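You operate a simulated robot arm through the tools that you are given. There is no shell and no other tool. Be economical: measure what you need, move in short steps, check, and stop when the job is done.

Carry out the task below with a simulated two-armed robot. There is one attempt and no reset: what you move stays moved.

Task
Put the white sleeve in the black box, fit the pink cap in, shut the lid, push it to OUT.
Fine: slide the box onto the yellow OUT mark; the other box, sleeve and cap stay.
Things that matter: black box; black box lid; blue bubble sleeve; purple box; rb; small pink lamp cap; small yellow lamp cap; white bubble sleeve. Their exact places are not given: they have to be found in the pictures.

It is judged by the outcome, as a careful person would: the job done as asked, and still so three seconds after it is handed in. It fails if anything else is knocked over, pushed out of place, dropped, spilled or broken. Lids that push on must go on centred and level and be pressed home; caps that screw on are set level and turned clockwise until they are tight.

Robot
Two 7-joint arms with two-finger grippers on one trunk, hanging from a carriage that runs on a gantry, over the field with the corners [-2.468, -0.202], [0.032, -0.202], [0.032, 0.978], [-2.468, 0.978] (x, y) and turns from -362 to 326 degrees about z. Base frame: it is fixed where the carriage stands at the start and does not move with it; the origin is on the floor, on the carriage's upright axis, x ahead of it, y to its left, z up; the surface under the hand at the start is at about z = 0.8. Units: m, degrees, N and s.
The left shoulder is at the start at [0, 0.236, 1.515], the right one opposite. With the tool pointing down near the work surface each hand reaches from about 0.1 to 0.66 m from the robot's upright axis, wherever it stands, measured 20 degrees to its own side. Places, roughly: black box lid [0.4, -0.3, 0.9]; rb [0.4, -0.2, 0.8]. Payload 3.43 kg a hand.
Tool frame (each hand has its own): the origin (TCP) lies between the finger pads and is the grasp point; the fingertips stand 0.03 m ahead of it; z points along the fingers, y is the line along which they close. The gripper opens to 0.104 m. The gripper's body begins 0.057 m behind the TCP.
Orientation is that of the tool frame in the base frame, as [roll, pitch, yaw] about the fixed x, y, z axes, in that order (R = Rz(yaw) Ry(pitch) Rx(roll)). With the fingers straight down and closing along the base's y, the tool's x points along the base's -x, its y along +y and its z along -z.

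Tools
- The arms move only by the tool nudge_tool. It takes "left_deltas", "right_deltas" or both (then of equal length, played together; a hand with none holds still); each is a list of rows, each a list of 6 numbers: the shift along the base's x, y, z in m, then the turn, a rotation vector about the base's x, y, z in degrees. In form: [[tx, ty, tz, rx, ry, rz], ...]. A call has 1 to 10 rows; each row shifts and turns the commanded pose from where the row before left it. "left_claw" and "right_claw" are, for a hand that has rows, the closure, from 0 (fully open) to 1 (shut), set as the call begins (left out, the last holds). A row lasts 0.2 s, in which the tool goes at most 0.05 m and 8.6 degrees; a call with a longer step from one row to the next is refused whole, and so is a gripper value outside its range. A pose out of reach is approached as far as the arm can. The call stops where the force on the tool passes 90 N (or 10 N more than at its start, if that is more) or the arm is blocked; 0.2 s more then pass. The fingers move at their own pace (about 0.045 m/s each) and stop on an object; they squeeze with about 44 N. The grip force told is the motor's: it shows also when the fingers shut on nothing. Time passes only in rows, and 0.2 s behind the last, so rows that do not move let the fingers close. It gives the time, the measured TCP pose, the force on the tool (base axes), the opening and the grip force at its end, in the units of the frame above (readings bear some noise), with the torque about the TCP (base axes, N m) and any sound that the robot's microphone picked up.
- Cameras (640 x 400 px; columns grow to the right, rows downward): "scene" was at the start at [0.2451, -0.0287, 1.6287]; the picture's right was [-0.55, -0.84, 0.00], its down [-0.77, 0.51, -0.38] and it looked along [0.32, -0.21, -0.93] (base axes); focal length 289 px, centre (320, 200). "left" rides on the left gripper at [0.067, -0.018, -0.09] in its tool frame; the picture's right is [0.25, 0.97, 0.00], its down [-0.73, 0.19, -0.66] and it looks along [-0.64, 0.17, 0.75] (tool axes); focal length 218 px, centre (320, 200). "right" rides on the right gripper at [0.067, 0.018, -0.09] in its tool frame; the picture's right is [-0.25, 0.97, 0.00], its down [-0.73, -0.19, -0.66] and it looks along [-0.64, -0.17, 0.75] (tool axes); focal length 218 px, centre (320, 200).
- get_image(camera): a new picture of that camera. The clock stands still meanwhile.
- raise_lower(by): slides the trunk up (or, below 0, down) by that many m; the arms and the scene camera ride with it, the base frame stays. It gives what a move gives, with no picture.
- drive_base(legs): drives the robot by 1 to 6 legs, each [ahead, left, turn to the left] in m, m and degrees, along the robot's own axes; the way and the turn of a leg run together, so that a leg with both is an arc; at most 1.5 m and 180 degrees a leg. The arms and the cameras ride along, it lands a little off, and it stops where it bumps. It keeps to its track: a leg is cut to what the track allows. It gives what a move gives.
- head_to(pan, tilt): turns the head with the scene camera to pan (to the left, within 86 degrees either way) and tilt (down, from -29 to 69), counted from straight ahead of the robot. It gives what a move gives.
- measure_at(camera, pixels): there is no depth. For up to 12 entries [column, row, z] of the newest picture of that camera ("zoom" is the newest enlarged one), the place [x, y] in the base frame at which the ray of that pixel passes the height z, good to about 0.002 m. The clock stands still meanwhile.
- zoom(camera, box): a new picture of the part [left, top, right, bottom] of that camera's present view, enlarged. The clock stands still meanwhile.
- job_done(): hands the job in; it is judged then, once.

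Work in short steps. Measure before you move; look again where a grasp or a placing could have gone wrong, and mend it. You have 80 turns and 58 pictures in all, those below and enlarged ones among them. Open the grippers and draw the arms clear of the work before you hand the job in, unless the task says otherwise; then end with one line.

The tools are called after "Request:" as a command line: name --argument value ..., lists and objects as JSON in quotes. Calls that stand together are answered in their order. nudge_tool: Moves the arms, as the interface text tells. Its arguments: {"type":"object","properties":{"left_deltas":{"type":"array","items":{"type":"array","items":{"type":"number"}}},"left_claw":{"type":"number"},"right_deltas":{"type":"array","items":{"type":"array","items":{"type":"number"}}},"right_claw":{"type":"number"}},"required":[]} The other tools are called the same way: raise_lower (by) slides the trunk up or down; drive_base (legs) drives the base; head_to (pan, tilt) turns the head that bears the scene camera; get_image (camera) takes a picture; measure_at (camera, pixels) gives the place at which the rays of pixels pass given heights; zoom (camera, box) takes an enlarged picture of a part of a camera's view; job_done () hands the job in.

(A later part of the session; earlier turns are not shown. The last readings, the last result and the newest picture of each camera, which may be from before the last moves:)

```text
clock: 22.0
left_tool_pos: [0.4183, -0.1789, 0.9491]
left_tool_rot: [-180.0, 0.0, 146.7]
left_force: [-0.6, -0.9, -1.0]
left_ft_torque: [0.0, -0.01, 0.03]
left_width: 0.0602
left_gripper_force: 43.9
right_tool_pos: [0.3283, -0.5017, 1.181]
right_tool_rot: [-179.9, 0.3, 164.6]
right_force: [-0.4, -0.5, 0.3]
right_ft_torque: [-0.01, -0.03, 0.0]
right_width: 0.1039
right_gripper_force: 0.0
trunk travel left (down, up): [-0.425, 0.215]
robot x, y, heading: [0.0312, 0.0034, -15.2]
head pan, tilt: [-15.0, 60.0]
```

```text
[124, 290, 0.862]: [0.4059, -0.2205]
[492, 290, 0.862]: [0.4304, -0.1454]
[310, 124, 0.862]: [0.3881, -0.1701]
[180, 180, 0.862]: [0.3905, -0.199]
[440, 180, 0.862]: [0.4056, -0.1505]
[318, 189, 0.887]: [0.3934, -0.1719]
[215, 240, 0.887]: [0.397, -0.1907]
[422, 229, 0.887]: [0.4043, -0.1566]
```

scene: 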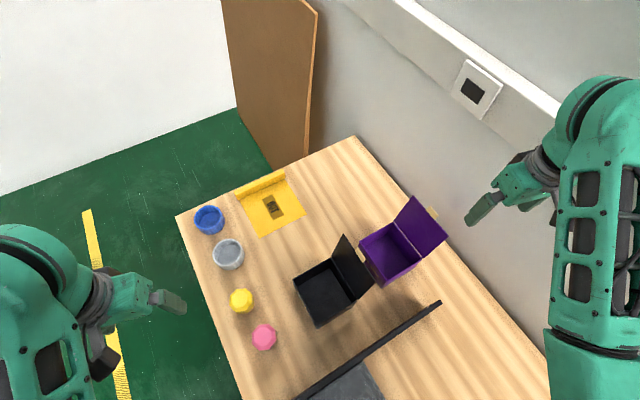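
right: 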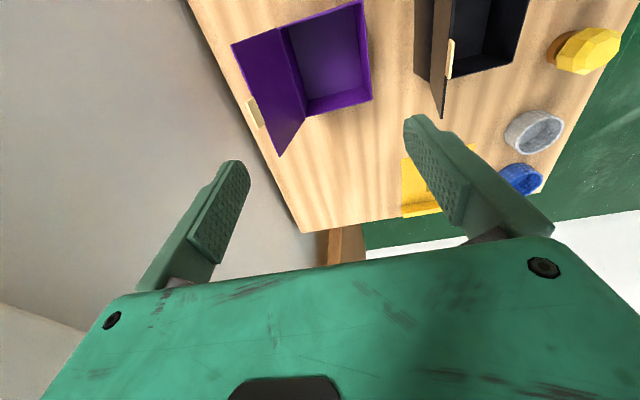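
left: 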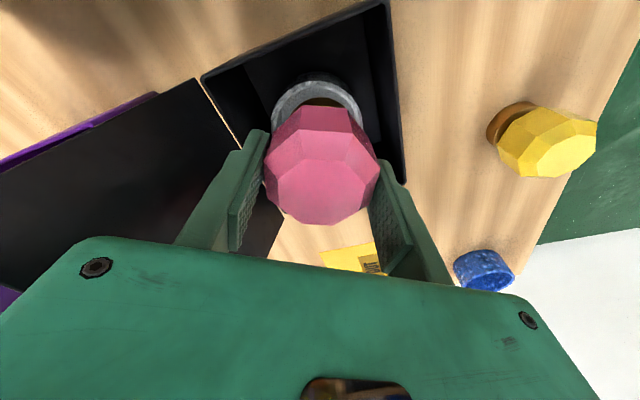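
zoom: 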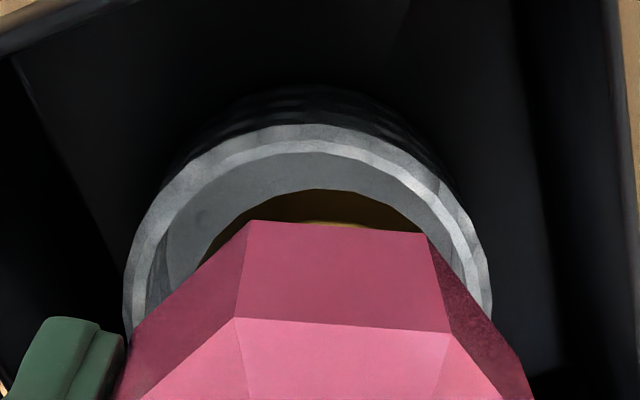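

Circle fit: sleeve centre (0.425, −0.185), R 0.040; the cap needs about (+0.003, −0.004). I shift and lower so that the cap's base just enters the sleeve, then check force.

Request:
nudge_tool --left_deltas '[[0.003, -0.004, 0, 0, 0, 0], [0, 0, -0.012, 0, 0, 0], [0, 0, -0.01, 0, 0, 0], [0, 0, -0.006, 0, 0, 0], [0, 0, -0.006, 0, 0, 0], [0, 0, 0, 0, 0, 0]]'

Request:
zoom --camera "left" --box '[200, 40, 440, 240]'

```text
clock: 23.4
left_tool_pos: [0.4221, -0.1818, 0.9158]
left_tool_rot: [-180.0, -0.1, 146.7]
left_force: [-0.4, -0.1, -1.5]
left_ft_torque: [0.04, -0.02, 0.0]
left_width: 0.0604
left_gripper_force: 44.4
right_tool_pos: [0.3276, -0.504, 1.1798]
right_tool_rot: [-179.9, 0.2, 164.7]
right_force: [-0.4, 0.6, -1.0]
right_ft_torque: [-0.02, 0.0, -0.01]
right_width: 0.104
right_gripper_force: 0.1
trunk travel left (down, up): [-0.425, 0.215]
robot x, y, heading: [0.031, -0.0037, -15.2]
head pan, tilt: [-15.0, 60.0]
```

```text
2.00 times, centred on (320, 140) of left
```

zoom: 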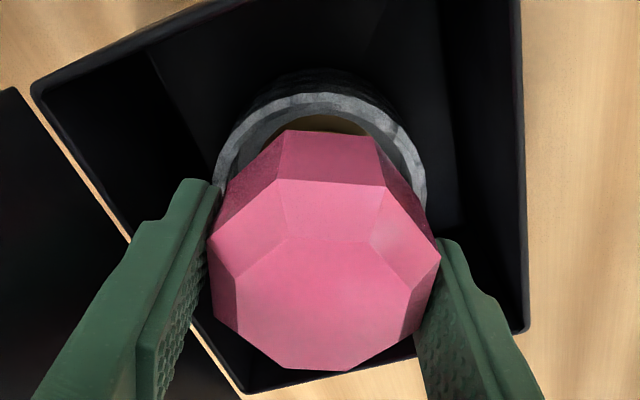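

No contact force yet. I lower further to TCP ≈ 0.896, so the tips stay above the sleeve's rim.

Request:
nudge_tool --left_deltas '[[0, 0, -0.006, 0, 0, 0], [0, 0, -0.006, 0, 0, 0], [0, 0, -0.004, 0, 0, 0], [0, 0, -0.003, 0, 0, 0], [0, 0, 0, 0, 0, 0]]'

Request:
zoom --camera "left" --box '[200, 40, 440, 240]'

```text
clock: 24.6
left_tool_pos: [0.4216, -0.1813, 0.8974]
left_tool_rot: [180.0, 0.0, 146.7]
left_force: [0.1, -0.5, 0.4]
left_ft_torque: [-0.01, -0.04, -0.02]
left_width: 0.0603
left_gripper_force: 44.0
right_tool_pos: [0.328, -0.5029, 1.181]
right_tool_rot: [-179.9, 0.2, 164.6]
right_force: [-0.4, -0.5, 0.0]
right_ft_torque: [-0.03, 0.0, -0.03]
right_width: 0.1042
right_gripper_force: 0.1
trunk travel left (down, up): [-0.425, 0.215]
robot x, y, heading: [0.0281, 0.0016, -15.2]
head pan, tilt: [-15.0, 60.0]
```

```text
2.00 times, centred on (320, 140) of left
```

zoom: 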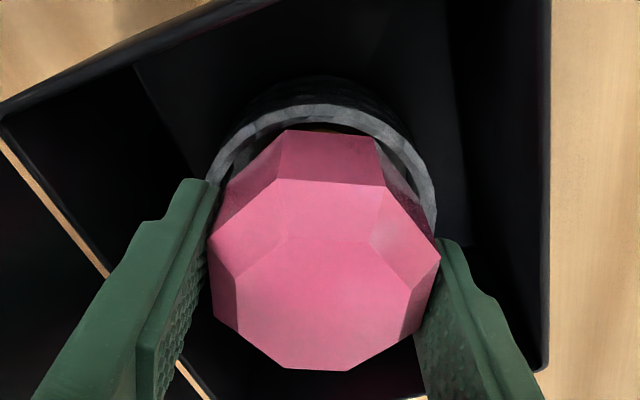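

The cap is inside the sleeve. I open only partly (to about 0.076) to avoid the box walls, letting the cap settle, then rise.

Request:
nudge_tool --left_deltas '[[0, 0, -0.001, 0, 0, 0], [0, 0, 0, 0, 0, 0], [0, 0, 0, 0, 0, 0]]' --left_claw 0.27

Request:
nudge_tool --left_deltas '[[0, 0, 0.015, 0, 0, 0], [0, 0, 0.03, 0, 0, 0], [0, 0, 0.035, 0, 0, 0], [0, 0, 0, 0, 0, 0]]'

Request:
get_image --camera "left"

```text
clock: 25.4
left_tool_pos: [0.4214, -0.1817, 0.8971]
left_tool_rot: [180.0, 0.1, 146.7]
left_force: [-0.3, 0.4, 0.1]
left_ft_torque: [0.01, 0.01, 0.0]
left_width: 0.076
left_gripper_force: 0.0
right_tool_pos: [0.3274, -0.5026, 1.1796]
right_tool_rot: [-179.9, 0.3, 164.7]
right_force: [-0.5, 0.0, -0.4]
right_ft_torque: [0.01, -0.02, -0.02]
right_width: 0.1039
right_gripper_force: 0.2
trunk travel left (down, up): [-0.425, 0.215]
robot x, y, heading: [0.029, 0.0022, -15.4]
head pan, tilt: [-15.0, 60.0]
```

```text
clock: 26.4
left_tool_pos: [0.4223, -0.183, 0.9768]
left_tool_rot: [180.0, -0.1, 146.6]
left_force: [0.8, -0.1, -0.4]
left_ft_torque: [-0.02, -0.02, 0.02]
left_width: 0.0762
left_gripper_force: 0.1
right_tool_pos: [0.3277, -0.503, 1.1808]
right_tool_rot: [-180.0, 0.3, 164.7]
right_force: [-0.6, -0.7, -0.9]
right_ft_torque: [-0.03, 0.03, -0.02]
right_width: 0.1039
right_gripper_force: 0.1
trunk travel left (down, up): [-0.425, 0.215]
robot x, y, heading: [0.0252, 0.0014, -15.5]
head pan, tilt: [-15.0, 60.0]
```

```text
22 pictures are left
```

left: 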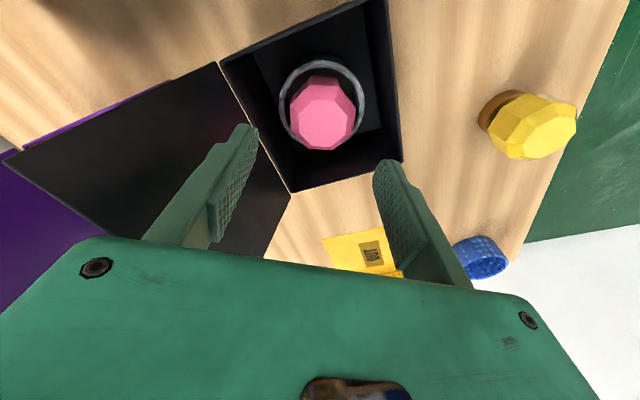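

The cap is in the sleeve. I draw the left arm clear and check from the scene camera.

Request:
nudge_tool --left_deltas '[[0, 0.02, 0.04, 0, 0, 0], [0, 0.04, 0.02, 0, 0, 0], [0, 0.04, 0.02, 0, 0, 0], [0, 0.04, 0.02, 0, 0, 0], [0, 0.04, 0.02, 0, 0, 0], [0, 0.045, 0, 0, 0, 0], [0, 0.045, 0, 0, 0, 0], [0, 0.045, 0, 0, 0, 0], [0, 0, 0, 0, 0, 0]]'

Request:
zoom --camera "scene" --box '[270, 210, 430, 330]'

```text
clock: 28.4
left_tool_pos: [0.4218, 0.1313, 1.096]
left_tool_rot: [-180.0, 0.1, 146.7]
left_force: [-0.4, 0.1, -0.1]
left_ft_torque: [0.0, 0.0, 0.01]
left_width: 0.076
left_gripper_force: 0.1
right_tool_pos: [0.3274, -0.5024, 1.1807]
right_tool_rot: [-179.9, 0.3, 164.6]
right_force: [-0.6, 1.0, 0.7]
right_ft_torque: [0.01, -0.04, -0.01]
right_width: 0.104
right_gripper_force: 0.0
trunk travel left (down, up): [-0.425, 0.215]
robot x, y, heading: [0.0302, -0.0022, -15.5]
head pan, tilt: [-15.0, 60.0]
```

```text
3.33 times, centred on (350, 270) of scene
```

zoom: 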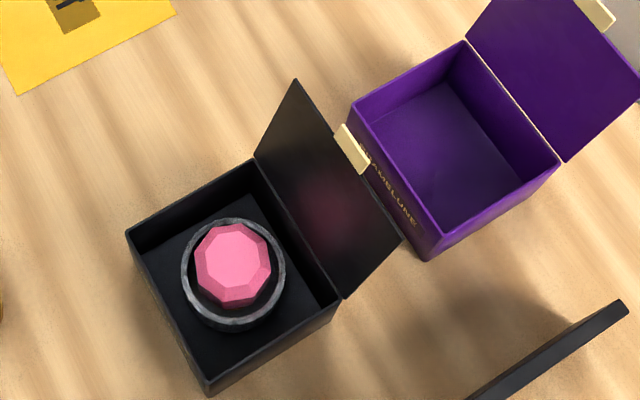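

The cap sits in the sleeve. I measure its top centre and the lid's outline in this zoom to check the seating and plan the lid.

Request:
measure_at --camera "zoom" --pixels '[[233, 262, 0.877], [233, 262, 0.89], [296, 79, 0.98], [402, 238, 0.98], [256, 157, 0.875], [344, 298, 0.875], [335, 128, 0.98], [352, 168, 0.98], [352, 106, 0.87], [443, 235, 0.87]]'

Request:
get_image --camera "right"

```text
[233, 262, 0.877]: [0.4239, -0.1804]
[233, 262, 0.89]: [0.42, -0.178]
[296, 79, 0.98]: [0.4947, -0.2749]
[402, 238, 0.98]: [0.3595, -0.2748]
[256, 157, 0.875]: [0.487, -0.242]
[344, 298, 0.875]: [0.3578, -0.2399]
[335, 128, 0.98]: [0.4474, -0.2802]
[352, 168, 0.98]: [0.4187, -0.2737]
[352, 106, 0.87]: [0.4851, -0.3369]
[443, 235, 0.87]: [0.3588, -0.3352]
```

```text
20 pictures are left
```

right: 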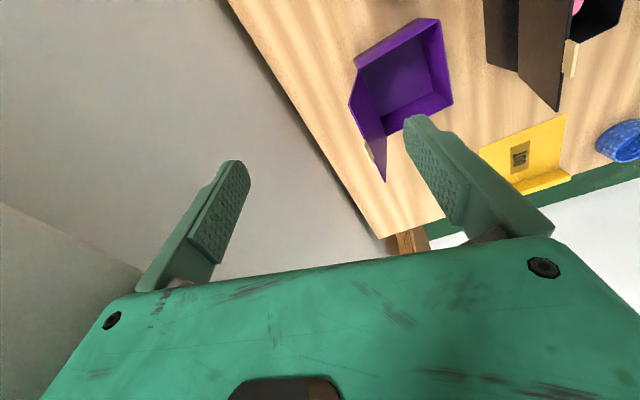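

The cap's centre matches the sleeve's at its seated height (top ≈0.877). Lid: hinge at y≈−0.242, free edge about y −0.28, z≈0.99; purple box starts at y −0.336 (z ≤0.875). I bring the right hand, closed, to behind the lid, still high.

Request:
nudge_tool --right_deltas '[[0.0163, 0.0305, -0.0217, 0, 0, 0], [0.0163, 0.0305, -0.0217, 0, 0, 0], [0.0163, 0.0305, -0.0217, 0, 0, 0], [0.0163, 0.0305, -0.0217, 0, 0, 0], [0.0163, 0.0305, -0.0217, 0, 0, 0], [0.0163, 0.0305, -0.0217, 0, 0, 0], [0, 0, 0, 0, 0, 0]]' --right_claw 1

Request:
zoom --camera "scene" --box '[270, 190, 470, 340]'

Request:
get_image --camera "right"

```text
clock: 30.0
left_tool_pos: [0.4223, 0.1314, 1.0964]
left_tool_rot: [180.0, 0.0, 146.7]
left_force: [0.1, -0.5, -1.2]
left_ft_torque: [0.02, 0.01, 0.01]
left_width: 0.0758
left_gripper_force: 0.0
right_tool_pos: [0.4251, -0.3196, 1.0503]
right_tool_rot: [-179.9, 0.3, 164.7]
right_force: [-0.7, 0.1, -0.7]
right_ft_torque: [-0.03, 0.0, 0.0]
right_width: 0.0
right_gripper_force: 34.6
trunk travel left (down, up): [-0.425, 0.215]
robot x, y, heading: [0.0286, 0.0016, -15.6]
head pan, tilt: [-15.0, 60.0]
```

```text
2.67 times, centred on (370, 265) of scene
```

zoom: 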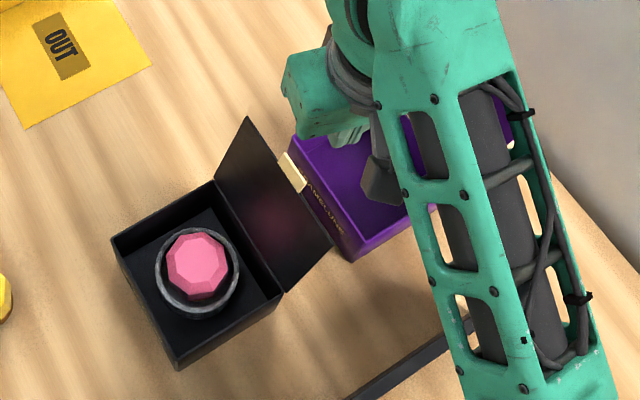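

```text
18 pictures are left
```

right: 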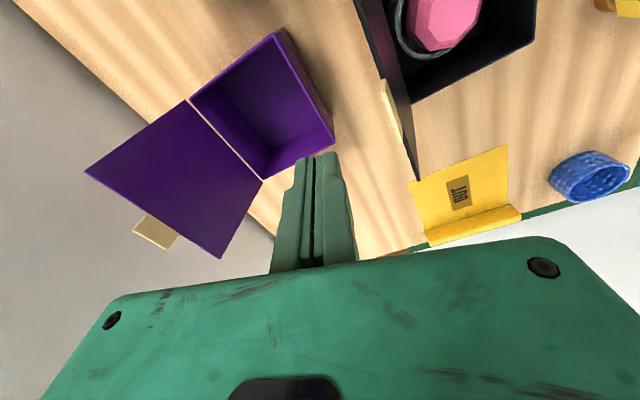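

I measure the lid's free corner (418,180) and tab (390,85–130) in the right view.

Request:
measure_at --camera "right" --pixels '[[418, 180, 0.97], [418, 180, 0.99], [418, 180, 1.0], [382, 80, 0.99], [395, 125, 0.99], [335, 130, 0.875]]'

```text
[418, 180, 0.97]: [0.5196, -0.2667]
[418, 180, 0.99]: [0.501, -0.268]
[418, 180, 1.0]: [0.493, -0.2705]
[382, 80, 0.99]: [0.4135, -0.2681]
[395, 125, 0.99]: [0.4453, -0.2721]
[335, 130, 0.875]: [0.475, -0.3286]
```

The lid's free edge is at y≈−0.27, z≈1.0. I descend behind it (tips to z≈0.945), then push it toward +y past vertical.

Request:
nudge_tool --right_deltas '[[0, 0, -0.03, 0, 0, 0], [0, 0, -0.03, 0, 0, 0], [0, 0, -0.015, 0, 0, 0], [0, 0, 0, 0, 0, 0]]'

Request:
nudge_tool --right_deltas '[[0, 0.02, 0, 0, 0, 0], [0, 0.02, 0, 0, 0, 0], [0, 0.02, 0, 0, 0, 0], [0, 0.02, 0, 0, 0, 0], [0, 0.02, 0, 0, 0, 0], [0, 0.02, 0, 0, 0, 0], [0, 0, 0, 0, 0, 0]]'

Request:
zoom --camera "scene" --box '[270, 190, 470, 340]'

```text
clock: 31.0
left_tool_pos: [0.422, 0.1303, 1.0961]
left_tool_rot: [-179.9, 0.1, 146.8]
left_force: [0.6, 0.3, 0.4]
left_ft_torque: [-0.02, 0.0, 0.0]
left_width: 0.0761
left_gripper_force: 0.1
right_tool_pos: [0.4242, -0.319, 0.9776]
right_tool_rot: [-179.8, 0.3, 164.7]
right_force: [-0.2, 0.0, 0.6]
right_ft_torque: [-0.02, 0.0, -0.04]
right_width: 0.0
right_gripper_force: 34.3
trunk travel left (down, up): [-0.425, 0.215]
robot x, y, heading: [0.0303, 0.0016, -15.3]
head pan, tilt: [-15.0, 60.0]
```

```text
clock: 32.6
left_tool_pos: [0.4227, 0.1291, 1.0948]
left_tool_rot: [-180.0, 0.0, 146.6]
left_force: [-0.6, -0.4, 0.1]
left_ft_torque: [0.03, 0.04, -0.02]
left_width: 0.0758
left_gripper_force: 0.0
right_tool_pos: [0.425, -0.1998, 0.9743]
right_tool_rot: [-179.9, 0.2, 164.8]
right_force: [0.5, 0.4, -0.4]
right_ft_torque: [0.0, 0.03, -0.01]
right_width: 0.0
right_gripper_force: 35.0
trunk travel left (down, up): [-0.425, 0.215]
robot x, y, heading: [0.0322, -0.0022, -15.5]
head pan, tilt: [-15.0, 60.0]
```

```text
2.67 times, centred on (370, 265) of scene
```

zoom: 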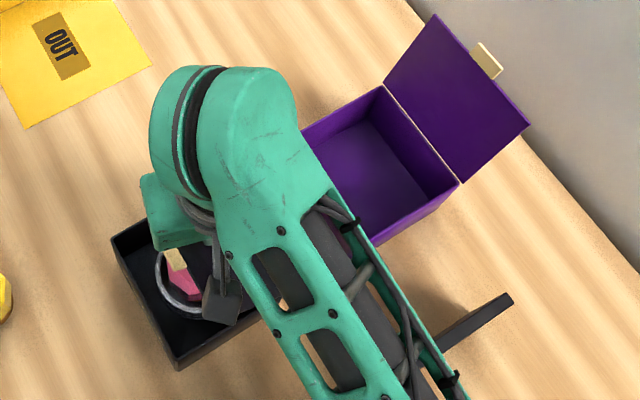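

The lid follows the hand (its tab shows at (175,258)). I go on along the arc, +y and down, to lay the lid on the box.

Request:
nudge_tool --right_deltas '[[0, 0.018, -0.01, 0, 0, 0], [0, 0.018, -0.012, 0, 0, 0], [0, 0.014, -0.014, 0, 0, 0], [0, 0.005, -0.012, 0, 0, 0], [0, 0, -0.006, 0, 0, 0], [0, 0, 0, 0, 0, 0]]'

Request:
get_image --camera "right"

```text
clock: 34.0
left_tool_pos: [0.4216, 0.1305, 1.0955]
left_tool_rot: [-180.0, 0.0, 146.7]
left_force: [0.3, 1.1, -0.4]
left_ft_torque: [0.0, 0.0, -0.01]
left_width: 0.0761
left_gripper_force: 0.1
right_tool_pos: [0.4257, -0.1451, 0.9223]
right_tool_rot: [-179.8, 0.2, 164.7]
right_force: [0.6, 0.8, 0.0]
right_ft_torque: [-0.01, -0.02, -0.03]
right_width: 0.0
right_gripper_force: 34.4
trunk travel left (down, up): [-0.425, 0.215]
robot x, y, heading: [0.0265, -0.0007, -15.5]
head pan, tilt: [-15.0, 60.0]
```

```text
16 pictures are left
```

right: 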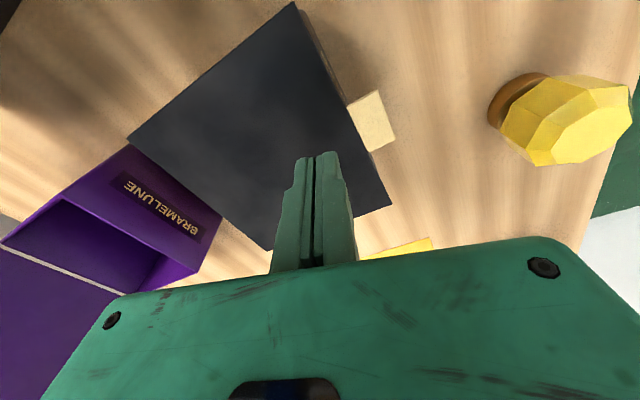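

The lid now lies on the box. I press down near the front centre to seat it, checking the force.

Request:
nudge_tool --right_deltas '[[0, 0, -0.004, 0, 0, 0], [0, 0, -0.004, 0, 0, 0], [0, 0, -0.003, 0, 0, 0], [0, 0, -0.003, 0, 0, 0], [0, 0, 0, 0, 0, 0]]'

```text
clock: 35.2
left_tool_pos: [0.4225, 0.1313, 1.0969]
left_tool_rot: [180.0, -0.1, 146.7]
left_force: [-0.1, -0.6, -0.1]
left_ft_torque: [0.0, -0.02, 0.02]
left_width: 0.076
left_gripper_force: 0.1
right_tool_pos: [0.425, -0.1448, 0.9077]
right_tool_rot: [180.0, 0.4, 164.8]
right_force: [-6.0, 2.2, 15.3]
right_ft_torque: [0.01, 0.17, -0.05]
right_width: 0.0058
right_gripper_force: 34.5
trunk travel left (down, up): [-0.425, 0.215]
robot x, y, heading: [0.0282, -0.0003, -15.1]
head pan, tilt: [-15.0, 60.0]
```

Contact at tip z≈0.878 with 15 N. I press a little harder, then release.

Request:
nudge_tool --right_deltas '[[0, 0, -0.003, 0, 0, 0], [0, 0, -0.003, 0, 0, 0], [0, 0, 0, 0, 0, 0], [0, 0, 0, 0, 0, 0]]'

Request:
nudge_tool --right_deltas '[[0, 0, 0.01, 0, 0, 0], [0, 0, 0.03, 0, 0, 0], [0, 0, 0.04, 0, 0, 0], [0, -0.03, 0.03, 0, 0, 0], [-0.01, -0.045, 0.01, 0, 0, 0], [-0.02, -0.045, 0, 0, 0, 0], [-0.02, -0.045, 0, 0, 0, 0], [-0.02, -0.045, 0, 0, 0, 0], [0, 0, 0, 0, 0, 0]]'

Request:
zoom --camera "scene" --box '[270, 210, 430, 330]'

```text
clock: 36.2
left_tool_pos: [0.4213, 0.1306, 1.0965]
left_tool_rot: [179.9, -0.1, 146.6]
left_force: [0.0, 0.4, -0.8]
left_ft_torque: [0.02, 0.01, 0.02]
left_width: 0.076
left_gripper_force: 0.0
right_tool_pos: [0.4273, -0.1444, 0.9063]
right_tool_rot: [179.8, 0.7, 164.7]
right_force: [-19.4, 3.8, 56.1]
right_ft_torque: [-0.09, 0.5, -0.15]
right_width: 0.006
right_gripper_force: 34.7
trunk travel left (down, up): [-0.425, 0.215]
robot x, y, heading: [0.0313, -0.0001, -15.5]
head pan, tilt: [-15.0, 60.0]
```

```text
clock: 38.2
left_tool_pos: [0.4229, 0.1299, 1.0959]
left_tool_rot: [180.0, -0.1, 146.7]
left_force: [0.4, -0.5, -0.5]
left_ft_torque: [-0.01, 0.03, 0.02]
left_width: 0.076
left_gripper_force: 0.0
right_tool_pos: [0.3553, -0.3532, 1.0212]
right_tool_rot: [-179.9, 0.2, 164.8]
right_force: [-0.9, -0.5, 0.3]
right_ft_torque: [-0.05, -0.01, 0.0]
right_width: 0.0001
right_gripper_force: 35.0
trunk travel left (down, up): [-0.425, 0.215]
robot x, y, heading: [0.0307, -0.0004, -15.4]
head pan, tilt: [-15.0, 60.0]
```

```text
3.33 times, centred on (350, 270) of scene
```

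zoom: 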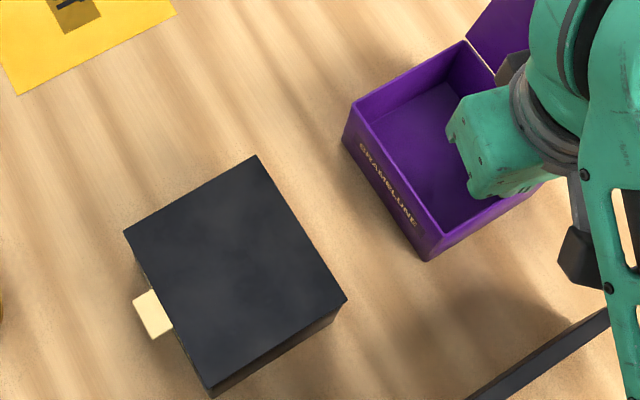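

The lid looks closed. I measure its corners and compare with the box.

Request:
measure_at --camera "zoom" --pixels '[[123, 231, 0.88], [256, 155, 0.88], [346, 299, 0.88], [207, 386, 0.88], [211, 397, 0.8], [134, 300, 0.88], [173, 330, 0.88]]'

Request:
get_image --camera "left"

```text
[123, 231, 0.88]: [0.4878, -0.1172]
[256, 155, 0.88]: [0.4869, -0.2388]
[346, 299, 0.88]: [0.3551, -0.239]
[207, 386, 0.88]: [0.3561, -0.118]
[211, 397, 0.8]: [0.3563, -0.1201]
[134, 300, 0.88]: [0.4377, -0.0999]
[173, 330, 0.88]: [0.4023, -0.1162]
```

```text
14 pictures are left
```

left: 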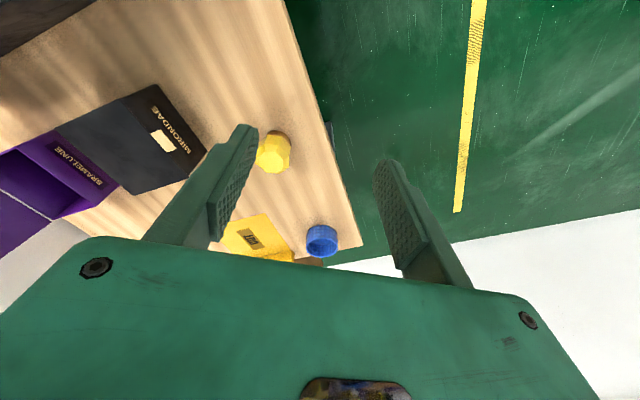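

The lid is flush (x 0.355–0.488, y −0.239…−0.117), so the box must go about +0.33 in x. I raise the right hand and turn the base back left by 19° so the right arm reaches the mark best.

Request:
nudge_tool --right_deltas '[[0, 0, 0.04, 0, 0, 0], [0, 0, 0.04, 0, 0, 0], [0, 0, 0, 0, 0, 0]]'

Request:
drive_base --legs '[[0, 0, 19]]'

```text
clock: 39.0
left_tool_pos: [0.4229, 0.1305, 1.0958]
left_tool_rot: [180.0, 0.1, 146.8]
left_force: [-0.2, -0.6, 0.3]
left_ft_torque: [0.0, 0.01, 0.04]
left_width: 0.0758
left_gripper_force: 0.0
right_tool_pos: [0.3527, -0.3537, 1.1019]
right_tool_rot: [-179.8, 0.1, 164.6]
right_force: [0.5, -0.2, -0.3]
right_ft_torque: [-0.01, 0.01, 0.02]
right_width: 0.0
right_gripper_force: 35.3
trunk travel left (down, up): [-0.425, 0.215]
robot x, y, heading: [0.0278, 0.0032, -15.0]
head pan, tilt: [-15.0, 60.0]
```

```text
clock: 40.4
left_tool_pos: [0.3609, 0.2497, 1.0968]
left_tool_rot: [-180.0, 0.0, 165.3]
left_force: [0.5, -0.3, -0.5]
left_ft_torque: [0.01, 0.02, 0.01]
left_width: 0.0757
left_gripper_force: 0.1
right_tool_pos: [0.45, -0.2318, 1.1015]
right_tool_rot: [-179.9, 0.2, -176.7]
right_force: [0.1, -0.1, -1.0]
right_ft_torque: [0.0, 0.0, 0.04]
right_width: 0.0001
right_gripper_force: 34.5
trunk travel left (down, up): [-0.425, 0.215]
robot x, y, heading: [0.0305, -0.0004, 3.3]
head pan, tilt: [-15.0, 60.0]
```

I rotate the right hand by −85° (camera to +y side) while moving to behind the box at (0.322, −0.18), still high.

Request:
nudge_tool --right_deltas '[[-0.0128, 0.0052, 0, 0, 0, -8.5], [-0.0128, 0.0052, 0, 0, 0, -8.5], [-0.0128, 0.0052, 0, 0, 0, -8.5], [-0.0128, 0.0052, 0, 0, 0, -8.5], [-0.0128, 0.0052, 0, 0, 0, -8.5], [-0.0128, 0.0052, 0, 0, 0, -8.5], [-0.0128, 0.0052, 0, 0, 0, -8.5], [-0.0128, 0.0052, 0, 0, 0, -8.5], [-0.0128, 0.0052, 0, 0, 0, -8.5], [-0.0128, 0.0052, 0, 0, 0, -8.3]]'

Request:
get_image --camera "scene"

```text
clock: 42.6
left_tool_pos: [0.3601, 0.2493, 1.0964]
left_tool_rot: [180.0, 0.1, 165.3]
left_force: [-0.4, 0.1, -0.4]
left_ft_torque: [-0.02, 0.02, 0.01]
left_width: 0.0758
left_gripper_force: 0.0
right_tool_pos: [0.3117, -0.3059, 1.1015]
right_tool_rot: [-179.9, 0.2, 98.6]
right_force: [-0.4, 0.1, 0.1]
right_ft_torque: [0.0, 0.03, 0.01]
right_width: 0.0
right_gripper_force: 34.8
right hand out of reach, approached as far as the arm can: row 8, 9, 10
trunk travel left (down, up): [-0.425, 0.215]
robot x, y, heading: [0.0279, 0.0029, 3.3]
head pan, tilt: [-15.0, 60.0]
```

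```text
13 pictures are left
```

scene: 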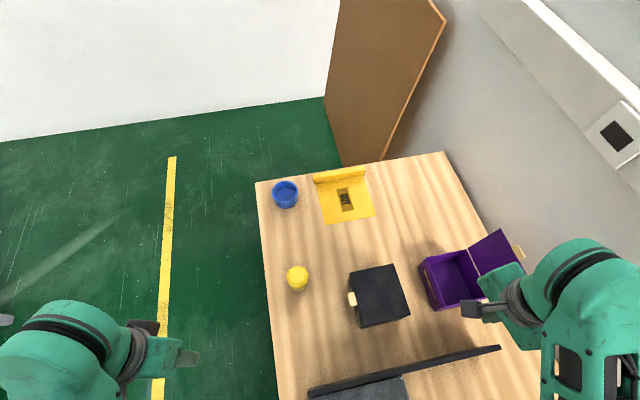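

The right arm cannot reach that pose so close to its own axis. I drive the base back 0.2 m, to make the spot comfortably reachable, then bring the hand on.

Request:
drive_base --legs '[[-0.2, 0, 0]]'

Request:
nudge_tool --right_deltas '[[0.03, 0, 0, 0, 0, 0], [0.03, 0, 0, 0, 0, 0], [0, 0, 0, 0, 0, 0]]'

```text
clock: 44.2
left_tool_pos: [0.1595, 0.2376, 1.0954]
left_tool_rot: [180.0, 0.0, 165.4]
left_force: [-0.7, -0.5, -0.2]
left_ft_torque: [0.02, 0.03, 0.0]
left_width: 0.0757
left_gripper_force: 0.1
right_tool_pos: [0.113, -0.3191, 1.1011]
right_tool_rot: [-179.9, 0.1, 98.8]
right_force: [-0.7, 0.4, 0.2]
right_ft_torque: [0.02, 0.0, -0.02]
right_width: 0.0001
right_gripper_force: 34.7
trunk travel left (down, up): [-0.425, 0.215]
robot x, y, heading: [-0.1695, -0.0107, 3.3]
head pan, tilt: [-15.0, 60.0]
```

```text
clock: 45.0
left_tool_pos: [0.161, 0.2379, 1.0961]
left_tool_rot: [-179.9, 0.0, 165.3]
left_force: [0.2, -0.3, 0.0]
left_ft_torque: [0.03, -0.02, -0.01]
left_width: 0.0763
left_gripper_force: 0.1
right_tool_pos: [0.1695, -0.331, 1.0992]
right_tool_rot: [-180.0, 0.3, 99.0]
right_force: [-0.2, 0.3, -0.9]
right_ft_torque: [0.01, 0.01, 0.01]
right_width: 0.0
right_gripper_force: 34.6
right hand out of reach, approached as far as the arm can: row 1, 2
trunk travel left (down, up): [-0.425, 0.215]
robot x, y, heading: [-0.1729, -0.0128, 3.4]
head pan, tilt: [-15.0, 60.0]
```

It moves again though still short in y; as the reach lengthens it should recover. I go on ahead in x.

Request:
nudge_tool --right_deltas '[[0.045, 0, 0, 0, 0, 0], [0.045, 0, 0, 0, 0, 0], [0.045, 0, 0, 0, 0, 0], [0, 0, 0, 0, 0, 0], [0, 0, 0, 0, 0, 0]]'

```text
clock: 46.2
left_tool_pos: [0.1613, 0.2372, 1.095]
left_tool_rot: [-180.0, 0.0, 165.3]
left_force: [-0.8, 0.2, 0.0]
left_ft_torque: [-0.01, 0.03, 0.02]
left_width: 0.076
left_gripper_force: 0.1
right_tool_pos: [0.298, -0.3623, 1.0987]
right_tool_rot: [-180.0, 0.2, 99.2]
right_force: [-0.1, 0.3, -0.1]
right_ft_torque: [0.03, 0.02, -0.01]
right_width: 0.0
right_gripper_force: 34.6
right hand out of reach, approached as far as the arm can: row 1, 2, 3
trunk travel left (down, up): [-0.425, 0.215]
robot x, y, heading: [-0.1711, -0.0142, 3.3]
head pan, tilt: [-15.0, 60.0]
```

The wrist's yaw limit holds the hand off. I turn it back to yaw ≈137°, which still keeps the camera clear of the panel, and see where it settles.

Request:
nudge_tool --right_deltas '[[0, 0, 0, 0, 0, 7.6], [0, 0, 0, 0, 0, 7.6], [0, 0, 0, 0, 0, 7.6], [0, 0, 0, 0, 0, 7.6], [0, 0, 0, 0, 0, 7.6], [0, 0, 0, 0, 0, 0]]'

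```text
clock: 47.6
left_tool_pos: [0.1603, 0.2381, 1.0961]
left_tool_rot: [-180.0, 0.0, 165.5]
left_force: [0.1, -0.3, -0.8]
left_ft_torque: [-0.01, -0.01, -0.04]
left_width: 0.0759
left_gripper_force: 0.1
right_tool_pos: [0.2977, -0.3599, 1.1013]
right_tool_rot: [180.0, 0.1, 136.9]
right_force: [0.2, 0.0, -0.5]
right_ft_torque: [-0.01, 0.03, 0.02]
right_width: 0.0001
right_gripper_force: 34.8
trunk travel left (down, up): [-0.425, 0.215]
robot x, y, heading: [-0.1688, -0.0131, 3.5]
head pan, tilt: [-15.0, 60.0]
```

Now it follows. I move to (0.329, −0.180) behind the box, high.

Request:
nudge_tool --right_deltas '[[0.008, 0.045, 0, 0, 0, 0], [0.008, 0.045, 0, 0, 0, 0], [0.008, 0.045, 0, 0, 0, 0], [0.008, 0.045, 0, 0, 0, 0], [0, 0, 0, 0, 0, 0]]'

Request:
get_image --camera "scene"

```text
clock: 48.8
left_tool_pos: [0.1622, 0.2372, 1.097]
left_tool_rot: [180.0, -0.1, 165.3]
left_force: [0.3, 0.5, -0.5]
left_ft_torque: [-0.01, 0.01, -0.02]
left_width: 0.0757
left_gripper_force: 0.0
right_tool_pos: [0.3323, -0.1793, 1.1027]
right_tool_rot: [-179.9, 0.3, 136.7]
right_force: [-0.2, 0.0, 0.4]
right_ft_torque: [0.01, -0.02, 0.02]
right_width: 0.0
right_gripper_force: 34.4
trunk travel left (down, up): [-0.425, 0.215]
robot x, y, heading: [-0.1695, -0.0099, 3.5]
head pan, tilt: [-15.0, 60.0]
```

```text
12 pictures are left
```

scene: 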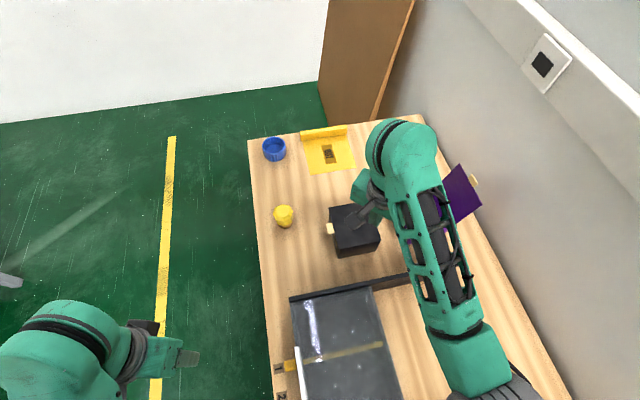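

I descend to z≈0.85 between the panel and the box, at x≈0.326.

Request:
nudge_tool --right_deltas '[[-0.006, 0, -0.03, 0, 0, 0], [0, 0, -0.04, 0, 0, 0], [0, 0, -0.04, 0, 0, 0], [0, 0, -0.04, 0, 0, 0], [0, 0, -0.03, 0, 0, 0], [0, 0, -0.03, 0, 0, 0], [0, 0, -0.025, 0, 0, 0], [0, 0, -0.017, 0, 0, 0], [0, 0, 0, 0, 0, 0]]'

Request:
get_image --camera "scene"

```text
clock: 50.8
left_tool_pos: [0.1599, 0.2381, 1.0957]
left_tool_rot: [-180.0, 0.0, 165.5]
left_force: [-0.3, 0.5, 0.1]
left_ft_torque: [0.0, 0.02, -0.01]
left_width: 0.0763
left_gripper_force: 0.0
right_tool_pos: [0.3056, -0.1884, 0.9904]
right_tool_rot: [-180.0, 0.1, 136.8]
right_force: [0.0, -0.6, 0.6]
right_ft_torque: [-0.01, 0.01, -0.02]
right_width: 0.0
right_gripper_force: 34.9
right hand out of reach, approached as far as the arm can: row 3, 4, 5, 6, 7, 8
trunk travel left (down, up): [-0.425, 0.215]
robot x, y, heading: [-0.1699, -0.0135, 3.3]
head pan, tilt: [-15.0, 60.0]
```

```text
11 pictures are left
```

scene: 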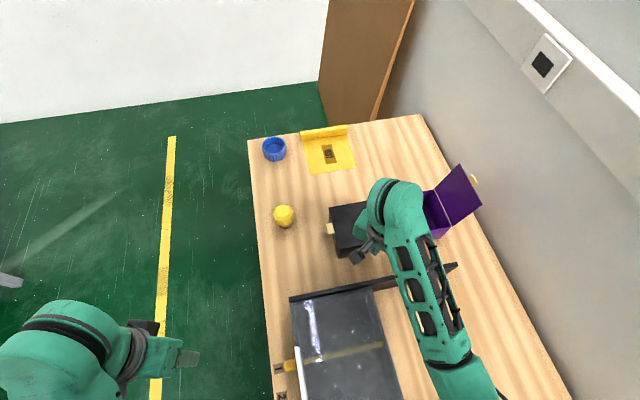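

The yaw limits the low reach from this stand. I raise the hand, and drive the base to about (0.03, 0.17) heading −30°, where the wanted hand yaw is nearly natural for the right arm.

Request:
nudge_tool --right_deltas '[[0.01, 0, 0.04, 0, 0, 0], [0.01, 0, 0.04, 0, 0, 0], [0.005, 0, 0.04, 0, 0, 0], [0, 0, 0, 0, 0, 0]]'

Request:
drive_base --legs '[[0.208, 0.171, 0], [0, 0, -33.3]]'

```text
clock: 51.8
left_tool_pos: [0.1593, 0.2382, 1.0947]
left_tool_rot: [180.0, -0.2, 165.4]
left_force: [-0.4, -0.4, 0.1]
left_ft_torque: [0.0, -0.01, 0.0]
left_width: 0.0758
left_gripper_force: 0.0
right_tool_pos: [0.3295, -0.1869, 1.1114]
right_tool_rot: [-179.8, -0.1, 136.9]
right_force: [-0.8, -0.2, -0.3]
right_ft_torque: [0.01, -0.03, 0.01]
right_width: 0.0
right_gripper_force: 34.5
trunk travel left (down, up): [-0.425, 0.215]
robot x, y, heading: [-0.1697, -0.0081, 3.6]
head pan, tilt: [-15.0, 60.0]
```

```text
clock: 55.3
left_tool_pos: [0.442, 0.1941, 1.0964]
left_tool_rot: [180.0, 0.0, 132.2]
left_force: [-1.0, -0.4, 0.5]
left_ft_torque: [-0.03, 0.0, 0.0]
left_width: 0.076
left_gripper_force: 0.1
right_tool_pos: [0.3516, -0.256, 1.1109]
right_tool_rot: [-180.0, 0.2, 103.5]
right_force: [-0.5, -0.7, -0.1]
right_ft_torque: [0.0, 0.04, -0.01]
right_width: 0.0
right_gripper_force: 34.5
trunk travel left (down, up): [-0.425, 0.215]
robot x, y, heading: [0.0277, 0.1604, -29.5]
head pan, tilt: [-15.0, 60.0]
```

Now the hand is at yaw 103°. I turn it to 125°, move to (0.328, −0.179), and descend in steps.

Request:
nudge_tool --right_deltas '[[-0.008, 0.026, 0, 0, 0, 7.2], [-0.008, 0.026, 0, 0, 0, 7.2], [-0.008, 0.025, 0, 0, 0, 7.2], [0, 0, -0.03, 0, 0, 0], [0, 0, -0.035, 0, 0, 0], [0, 0, -0.035, 0, 0, 0], [0, 0, 0, 0, 0, 0]]'

Request:
zoom --camera "scene" --box '[240, 160, 560, 400]'

```text
clock: 56.9
left_tool_pos: [0.4413, 0.1943, 1.0967]
left_tool_rot: [-180.0, -0.1, 132.3]
left_force: [-0.5, 0.4, 0.4]
left_ft_torque: [0.03, 0.02, -0.02]
left_width: 0.0757
left_gripper_force: 0.2
right_tool_pos: [0.3277, -0.178, 1.012]
right_tool_rot: [180.0, 0.2, 125.3]
right_force: [0.4, 0.0, 0.3]
right_ft_torque: [0.01, 0.02, 0.01]
right_width: 0.0
right_gripper_force: 34.5
trunk travel left (down, up): [-0.425, 0.215]
robot x, y, heading: [0.0286, 0.1661, -29.5]
head pan, tilt: [-15.0, 60.0]
```

```text
1.67 times, centred on (400, 280) of scene
```

zoom: 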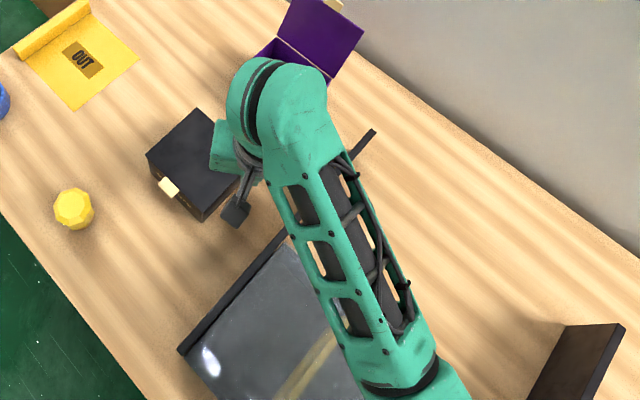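

Reachable and clear of the panel. I descend the rest to z≈0.85.

Request:
nudge_tool --right_deltas '[[0, 0, -0.035, 0, 0, 0], [0, 0, -0.035, 0, 0, 0], [0, 0, -0.035, 0, 0, 0], [0, 0, -0.03, 0, 0, 0], [0, 0, -0.025, 0, 0, 0], [0, 0, 0, 0, 0, 0]]'

```text
clock: 58.3
left_tool_pos: [0.4422, 0.1944, 1.0956]
left_tool_rot: [179.9, 0.0, 132.2]
left_force: [0.4, 0.0, 0.3]
left_ft_torque: [-0.01, 0.01, 0.0]
left_width: 0.0762
left_gripper_force: 0.1
right_tool_pos: [0.324, -0.1801, 0.9032]
right_tool_rot: [-179.9, 0.2, 125.4]
right_force: [0.1, -0.8, -0.5]
right_ft_torque: [0.01, -0.02, 0.02]
right_width: 0.0002
right_gripper_force: 35.0
right hand out of reach, approached as far as the arm can: row 4, 5
trunk travel left (down, up): [-0.425, 0.215]
robot x, y, heading: [0.0253, 0.1649, -29.6]
head pan, tilt: [-15.0, 60.0]
```

Depth is short by 0.05, so I lower the trunk 0.048 to bring the tips to z≈0.825.

Request:
raise_lower --by -0.048

Request:
zoom --camera "scene" --box '[300, 180, 460, 300]'

```text
clock: 59.2
left_tool_pos: [0.4417, 0.1935, 1.0476]
left_tool_rot: [-180.0, 0.0, 132.3]
left_force: [0.3, 0.1, 0.1]
left_ft_torque: [0.0, 0.04, -0.01]
left_width: 0.0759
left_gripper_force: 0.0
right_tool_pos: [0.3245, -0.1791, 0.8566]
right_tool_rot: [-179.9, 0.2, 125.4]
right_force: [-0.2, 0.3, 0.1]
right_ft_torque: [-0.01, -0.03, 0.0]
right_width: 0.0
right_gripper_force: 34.6
trunk travel left (down, up): [-0.377, 0.263]
robot x, y, heading: [0.0276, 0.1658, -29.6]
head pan, tilt: [-15.0, 60.0]
```

```text
3.33 times, centred on (380, 240) of scene
```

zoom: 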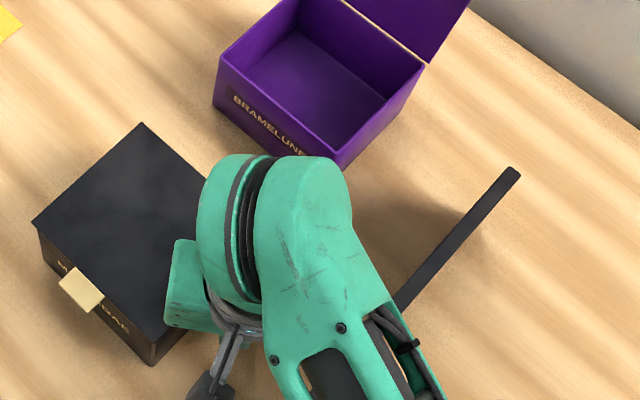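

Positioned. I push +x by about 0.12 and check for yaw.

Request:
nudge_tool --right_deltas '[[0.01, 0, 0, 0, 0, 0], [0.015, 0, 0, 0, 0, 0], [0.02, 0, 0, 0, 0, 0], [0.02, 0, 0, 0, 0, 0], [0.02, 0, 0, 0, 0, 0], [0.02, 0, 0, 0, 0, 0], [0.015, 0, 0, 0, 0, 0], [0, 0, 0, 0, 0, 0]]'

Request:
zoom --camera "scene" --box '[240, 140, 440, 290]'

```text
clock: 61.0
left_tool_pos: [0.4408, 0.1937, 1.0485]
left_tool_rot: [180.0, 0.1, 132.3]
left_force: [0.4, 0.1, 0.2]
left_ft_torque: [0.02, 0.0, -0.01]
left_width: 0.076
left_gripper_force: 0.1
right_tool_pos: [0.416, -0.176, 0.9074]
right_tool_rot: [-180.0, 0.1, 125.3]
right_force: [-0.4, 0.3, -0.4]
right_ft_torque: [-0.01, -0.02, -0.01]
right_width: 0.0
right_gripper_force: 34.4
right hand out of reach, approached as far as the arm can: row 1, 2, 3, 4, 5, 6, 7
trunk travel left (down, up): [-0.377, 0.263]
robot x, y, heading: [0.0276, 0.1623, -29.9]
head pan, tilt: [-15.0, 60.0]
```

```text
2.67 times, centred on (340, 215) of scene
```

zoom: 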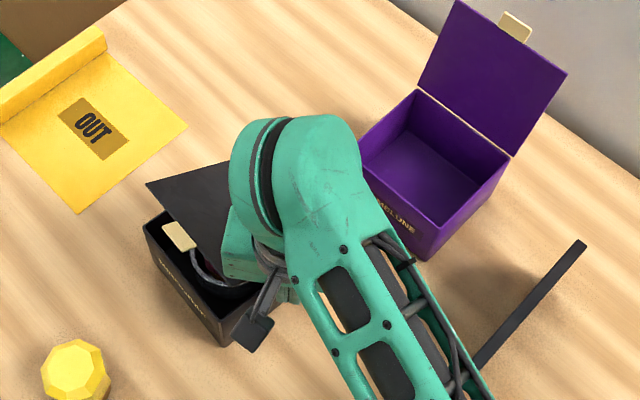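

The hand rode up at its joint limit (z 0.907) and its tip slipped under the lid, lifting it; there's no force now. I back straight out in −x so the lid can come down again.

Request:
nudge_tool --right_deltas '[[-0.02, 0, 0, 0, 0, 0], [-0.02, 0, 0.001, 0, 0, 0], [-0.02, 0, 0.001, 0, 0, 0], [-0.02, 0, 0.001, 0, 0, 0], [-0.015, 0, 0.001, 0, 0, 0], [0, 0, 0, 0, 0, 0]]'

Request:
get_image --camera "left"

```text
clock: 62.4
left_tool_pos: [0.4406, 0.1949, 1.0479]
left_tool_rot: [-179.9, -0.1, 132.3]
left_force: [0.7, 0.7, 0.0]
left_ft_torque: [0.01, 0.01, -0.01]
left_width: 0.0756
left_gripper_force: 0.0
right_tool_pos: [0.3204, -0.1749, 0.9129]
right_tool_rot: [180.0, 0.2, 125.5]
right_force: [0.5, 0.2, 0.0]
right_ft_torque: [-0.01, -0.01, 0.02]
right_width: 0.0
right_gripper_force: 35.0
trunk travel left (down, up): [-0.377, 0.263]
robot x, y, heading: [0.0294, 0.1659, -29.6]
head pan, tilt: [-15.0, 60.0]
```

```text
7 pictures are left
```

left: 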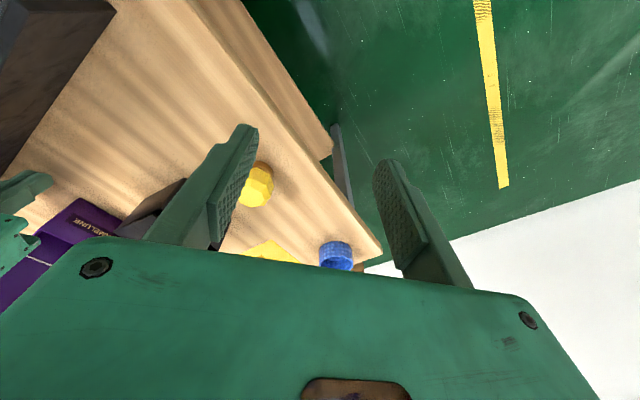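

The hand is out. I raise the right hand and trunk, then drive sideways so the left hand can do the pushing (base ≈(0.03,−0.05), heading −30°), and look.

Request:
nudge_tool --right_deltas '[[0, 0, 0.04, 0, 0, 5], [0, 0, 0.04, 0, 0, 5], [0, 0, 0.04, 0, 0, 5], [0, 0, 0.04, 0, 0, 5], [0, 0, 0.02, 0, 0, 5], [0, 0, 0, 0, 0, 0]]'

Request:
raise_lower --by 0.048

Request:
drive_base --legs '[[0.1067, -0.1878, 0]]'

Request:
nudge_tool --right_deltas '[[-0.015, -0.03, 0, 0, 0, 0], [-0.015, -0.03, 0, 0, 0, 0], [-0.015, -0.03, 0, 0, 0, 0], [-0.015, -0.01, 0, 0, 0, 0], [0, 0, 0, 0, 0, 0]]'

Request:
get_image --camera "scene"

```text
clock: 63.8
left_tool_pos: [0.4415, 0.1938, 1.0478]
left_tool_rot: [179.9, -0.1, 132.2]
left_force: [0.7, 0.3, 0.3]
left_ft_torque: [-0.01, 0.01, -0.01]
left_width: 0.076
left_gripper_force: 0.1
right_tool_pos: [0.3213, -0.1754, 1.0918]
right_tool_rot: [180.0, 0.2, 150.4]
right_force: [0.1, -0.1, -0.1]
right_ft_torque: [-0.02, 0.03, -0.02]
right_width: 0.0
right_gripper_force: 34.7
trunk travel left (down, up): [-0.377, 0.263]
robot x, y, heading: [0.0268, 0.1646, -29.7]
head pan, tilt: [-15.0, 60.0]
```

```text
clock: 64.7
left_tool_pos: [0.4413, 0.1946, 1.0963]
left_tool_rot: [180.0, 0.0, 132.2]
left_force: [0.0, -0.2, 0.6]
left_ft_torque: [0.05, 0.0, 0.01]
left_width: 0.076
left_gripper_force: 0.0
right_tool_pos: [0.3208, -0.1752, 1.1403]
right_tool_rot: [180.0, 0.1, 150.3]
right_force: [-0.2, -0.7, -0.2]
right_ft_torque: [-0.01, -0.02, 0.0]
right_width: 0.0
right_gripper_force: 34.5
trunk travel left (down, up): [-0.425, 0.215]
robot x, y, heading: [0.0266, 0.1641, -29.8]
head pan, tilt: [-15.0, 60.0]
```

```text
clock: 66.3
left_tool_pos: [0.4441, -0.0219, 1.0953]
left_tool_rot: [180.0, 0.0, 132.1]
left_force: [-1.1, -0.5, -0.7]
left_ft_torque: [0.05, -0.01, 0.0]
left_width: 0.0755
left_gripper_force: 0.0
right_tool_pos: [0.3228, -0.3905, 1.1393]
right_tool_rot: [-179.9, 0.2, 150.2]
right_force: [-0.1, -0.7, 0.1]
right_ft_torque: [0.02, 0.0, 0.02]
right_width: 0.0
right_gripper_force: 35.0
trunk travel left (down, up): [-0.425, 0.215]
robot x, y, heading: [0.0345, -0.0499, -29.7]
head pan, tilt: [-15.0, 60.0]
```

```text
clock: 67.5
left_tool_pos: [0.4442, -0.0201, 1.0969]
left_tool_rot: [-180.0, 0.0, 132.2]
left_force: [-0.4, -0.6, 0.3]
left_ft_torque: [0.0, -0.02, 0.02]
left_width: 0.0756
left_gripper_force: 0.0
right_tool_pos: [0.2642, -0.4895, 1.1391]
right_tool_rot: [-179.9, 0.2, 150.4]
right_force: [-0.1, -0.1, -0.1]
right_ft_torque: [0.01, 0.0, -0.03]
right_width: 0.0
right_gripper_force: 34.8
trunk travel left (down, up): [-0.425, 0.215]
robot x, y, heading: [0.0325, -0.0451, -29.8]
head pan, tilt: [-15.0, 60.0]
```

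```text
6 pictures are left
```

scene: 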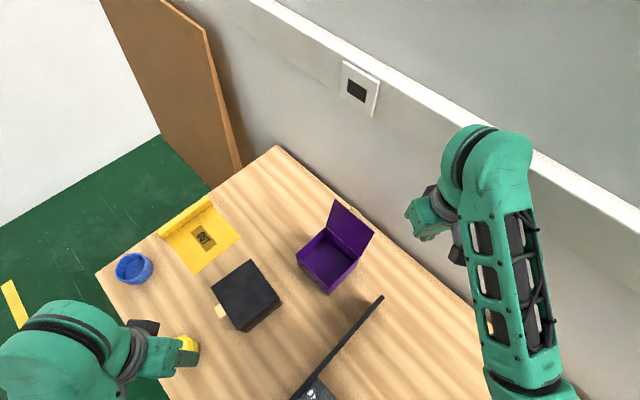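

The lid fell closed again and the box has advanced some way. I measure its corners.

Request:
measure_at --camera "scene" --pixels '[[212, 285, 0.88], [251, 260, 0.88], [281, 296, 0.88], [240, 324, 0.88], [241, 331, 0.8], [280, 304, 0.8], [216, 310, 0.88], [226, 318, 0.88]]'

```text
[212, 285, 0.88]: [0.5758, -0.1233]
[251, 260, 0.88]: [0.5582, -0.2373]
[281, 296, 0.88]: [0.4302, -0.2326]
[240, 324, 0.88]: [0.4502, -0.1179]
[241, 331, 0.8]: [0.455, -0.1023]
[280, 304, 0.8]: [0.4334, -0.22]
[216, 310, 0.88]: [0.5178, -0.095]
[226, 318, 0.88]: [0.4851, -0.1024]
```

Box centre is now ≈(0.504, −0.178), yawed about −5°, lid closed, with room behind it. I turn the base +12° and bring the left hand, fingers closing along y and spread, to behind the box, high.

Request:
drive_base --legs '[[0, 0, 12]]'

Request:
nudge_tool --left_deltas '[[-0.009, -0.04, 0, 0, 0, 6], [-0.009, -0.04, 0, 0, 0, 6], [-0.009, -0.04, 0, 0, 0, 6], [-0.009, -0.04, 0, 0, 0, 6], [-0.009, -0.04, 0, 0, 0, 6], [-0.009, -0.04, 0, 0, 0, 6], [0, 0, 0, 0, 0, 0]]'

```text
clock: 68.7
left_tool_pos: [0.4296, 0.0639, 1.0951]
left_tool_rot: [180.0, 0.0, 144.3]
left_force: [-0.2, 0.9, 0.0]
left_ft_torque: [0.04, -0.02, 0.0]
left_width: 0.0761
left_gripper_force: 0.2
right_tool_pos: [0.3516, -0.4303, 1.139]
right_tool_rot: [-179.9, 0.1, 162.3]
right_force: [0.1, -0.4, 0.2]
right_ft_torque: [-0.01, 0.0, -0.01]
right_width: 0.0002
right_gripper_force: 34.6
trunk travel left (down, up): [-0.425, 0.215]
robot x, y, heading: [0.031, -0.0491, -18.0]
head pan, tilt: [-15.0, 60.0]
```

```text
clock: 70.3
left_tool_pos: [0.3765, -0.1778, 1.0958]
left_tool_rot: [-180.0, 0.0, -179.7]
left_force: [-0.3, -0.1, 0.9]
left_ft_torque: [0.0, 0.0, -0.06]
left_width: 0.0758
left_gripper_force: 0.1
right_tool_pos: [0.3518, -0.4315, 1.1386]
right_tool_rot: [-180.0, 0.1, 162.3]
right_force: [-0.3, 0.3, 0.1]
right_ft_torque: [0.02, 0.02, 0.01]
right_width: 0.0
right_gripper_force: 35.0
trunk travel left (down, up): [-0.425, 0.215]
robot x, y, heading: [0.0328, -0.0481, -17.9]
head pan, tilt: [-15.0, 60.0]
```

To keep the camera clear of the panel I tilt only 8° now and descend at x≈0.39 to z 0.848.

Request:
nudge_tool --left_deltas '[[0.007, 0, -0.03, 0, -4, 0], [0.007, 0, -0.035, 0, -4, 0], [0, 0, -0.04, 0, 0, 0], [0, 0, -0.04, 0, 0, 0], [0, 0, -0.04, 0, 0, 0], [0, 0, -0.035, 0, 0, 0], [0, 0, -0.027, 0, 0, 0], [0, 0, 0, 0, 0, 0]]'

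```text
clock: 72.1
left_tool_pos: [0.3814, -0.1622, 1.0143]
left_tool_rot: [-180.0, 8.0, -179.7]
left_force: [0.0, 0.3, -0.4]
left_ft_torque: [0.0, 0.01, -0.01]
left_width: 0.0762
left_gripper_force: 0.0
left hand out of reach, approached as far as the arm can: row 3, 4, 5, 6, 7
right_tool_pos: [0.3508, -0.4318, 1.1381]
right_tool_rot: [180.0, 0.0, 162.3]
right_force: [0.2, 0.1, -0.1]
right_ft_torque: [0.01, 0.0, 0.0]
right_width: 0.0
right_gripper_force: 34.7
trunk travel left (down, up): [-0.425, 0.215]
robot x, y, heading: [0.0313, -0.0514, -17.7]
head pan, tilt: [-15.0, 60.0]
```

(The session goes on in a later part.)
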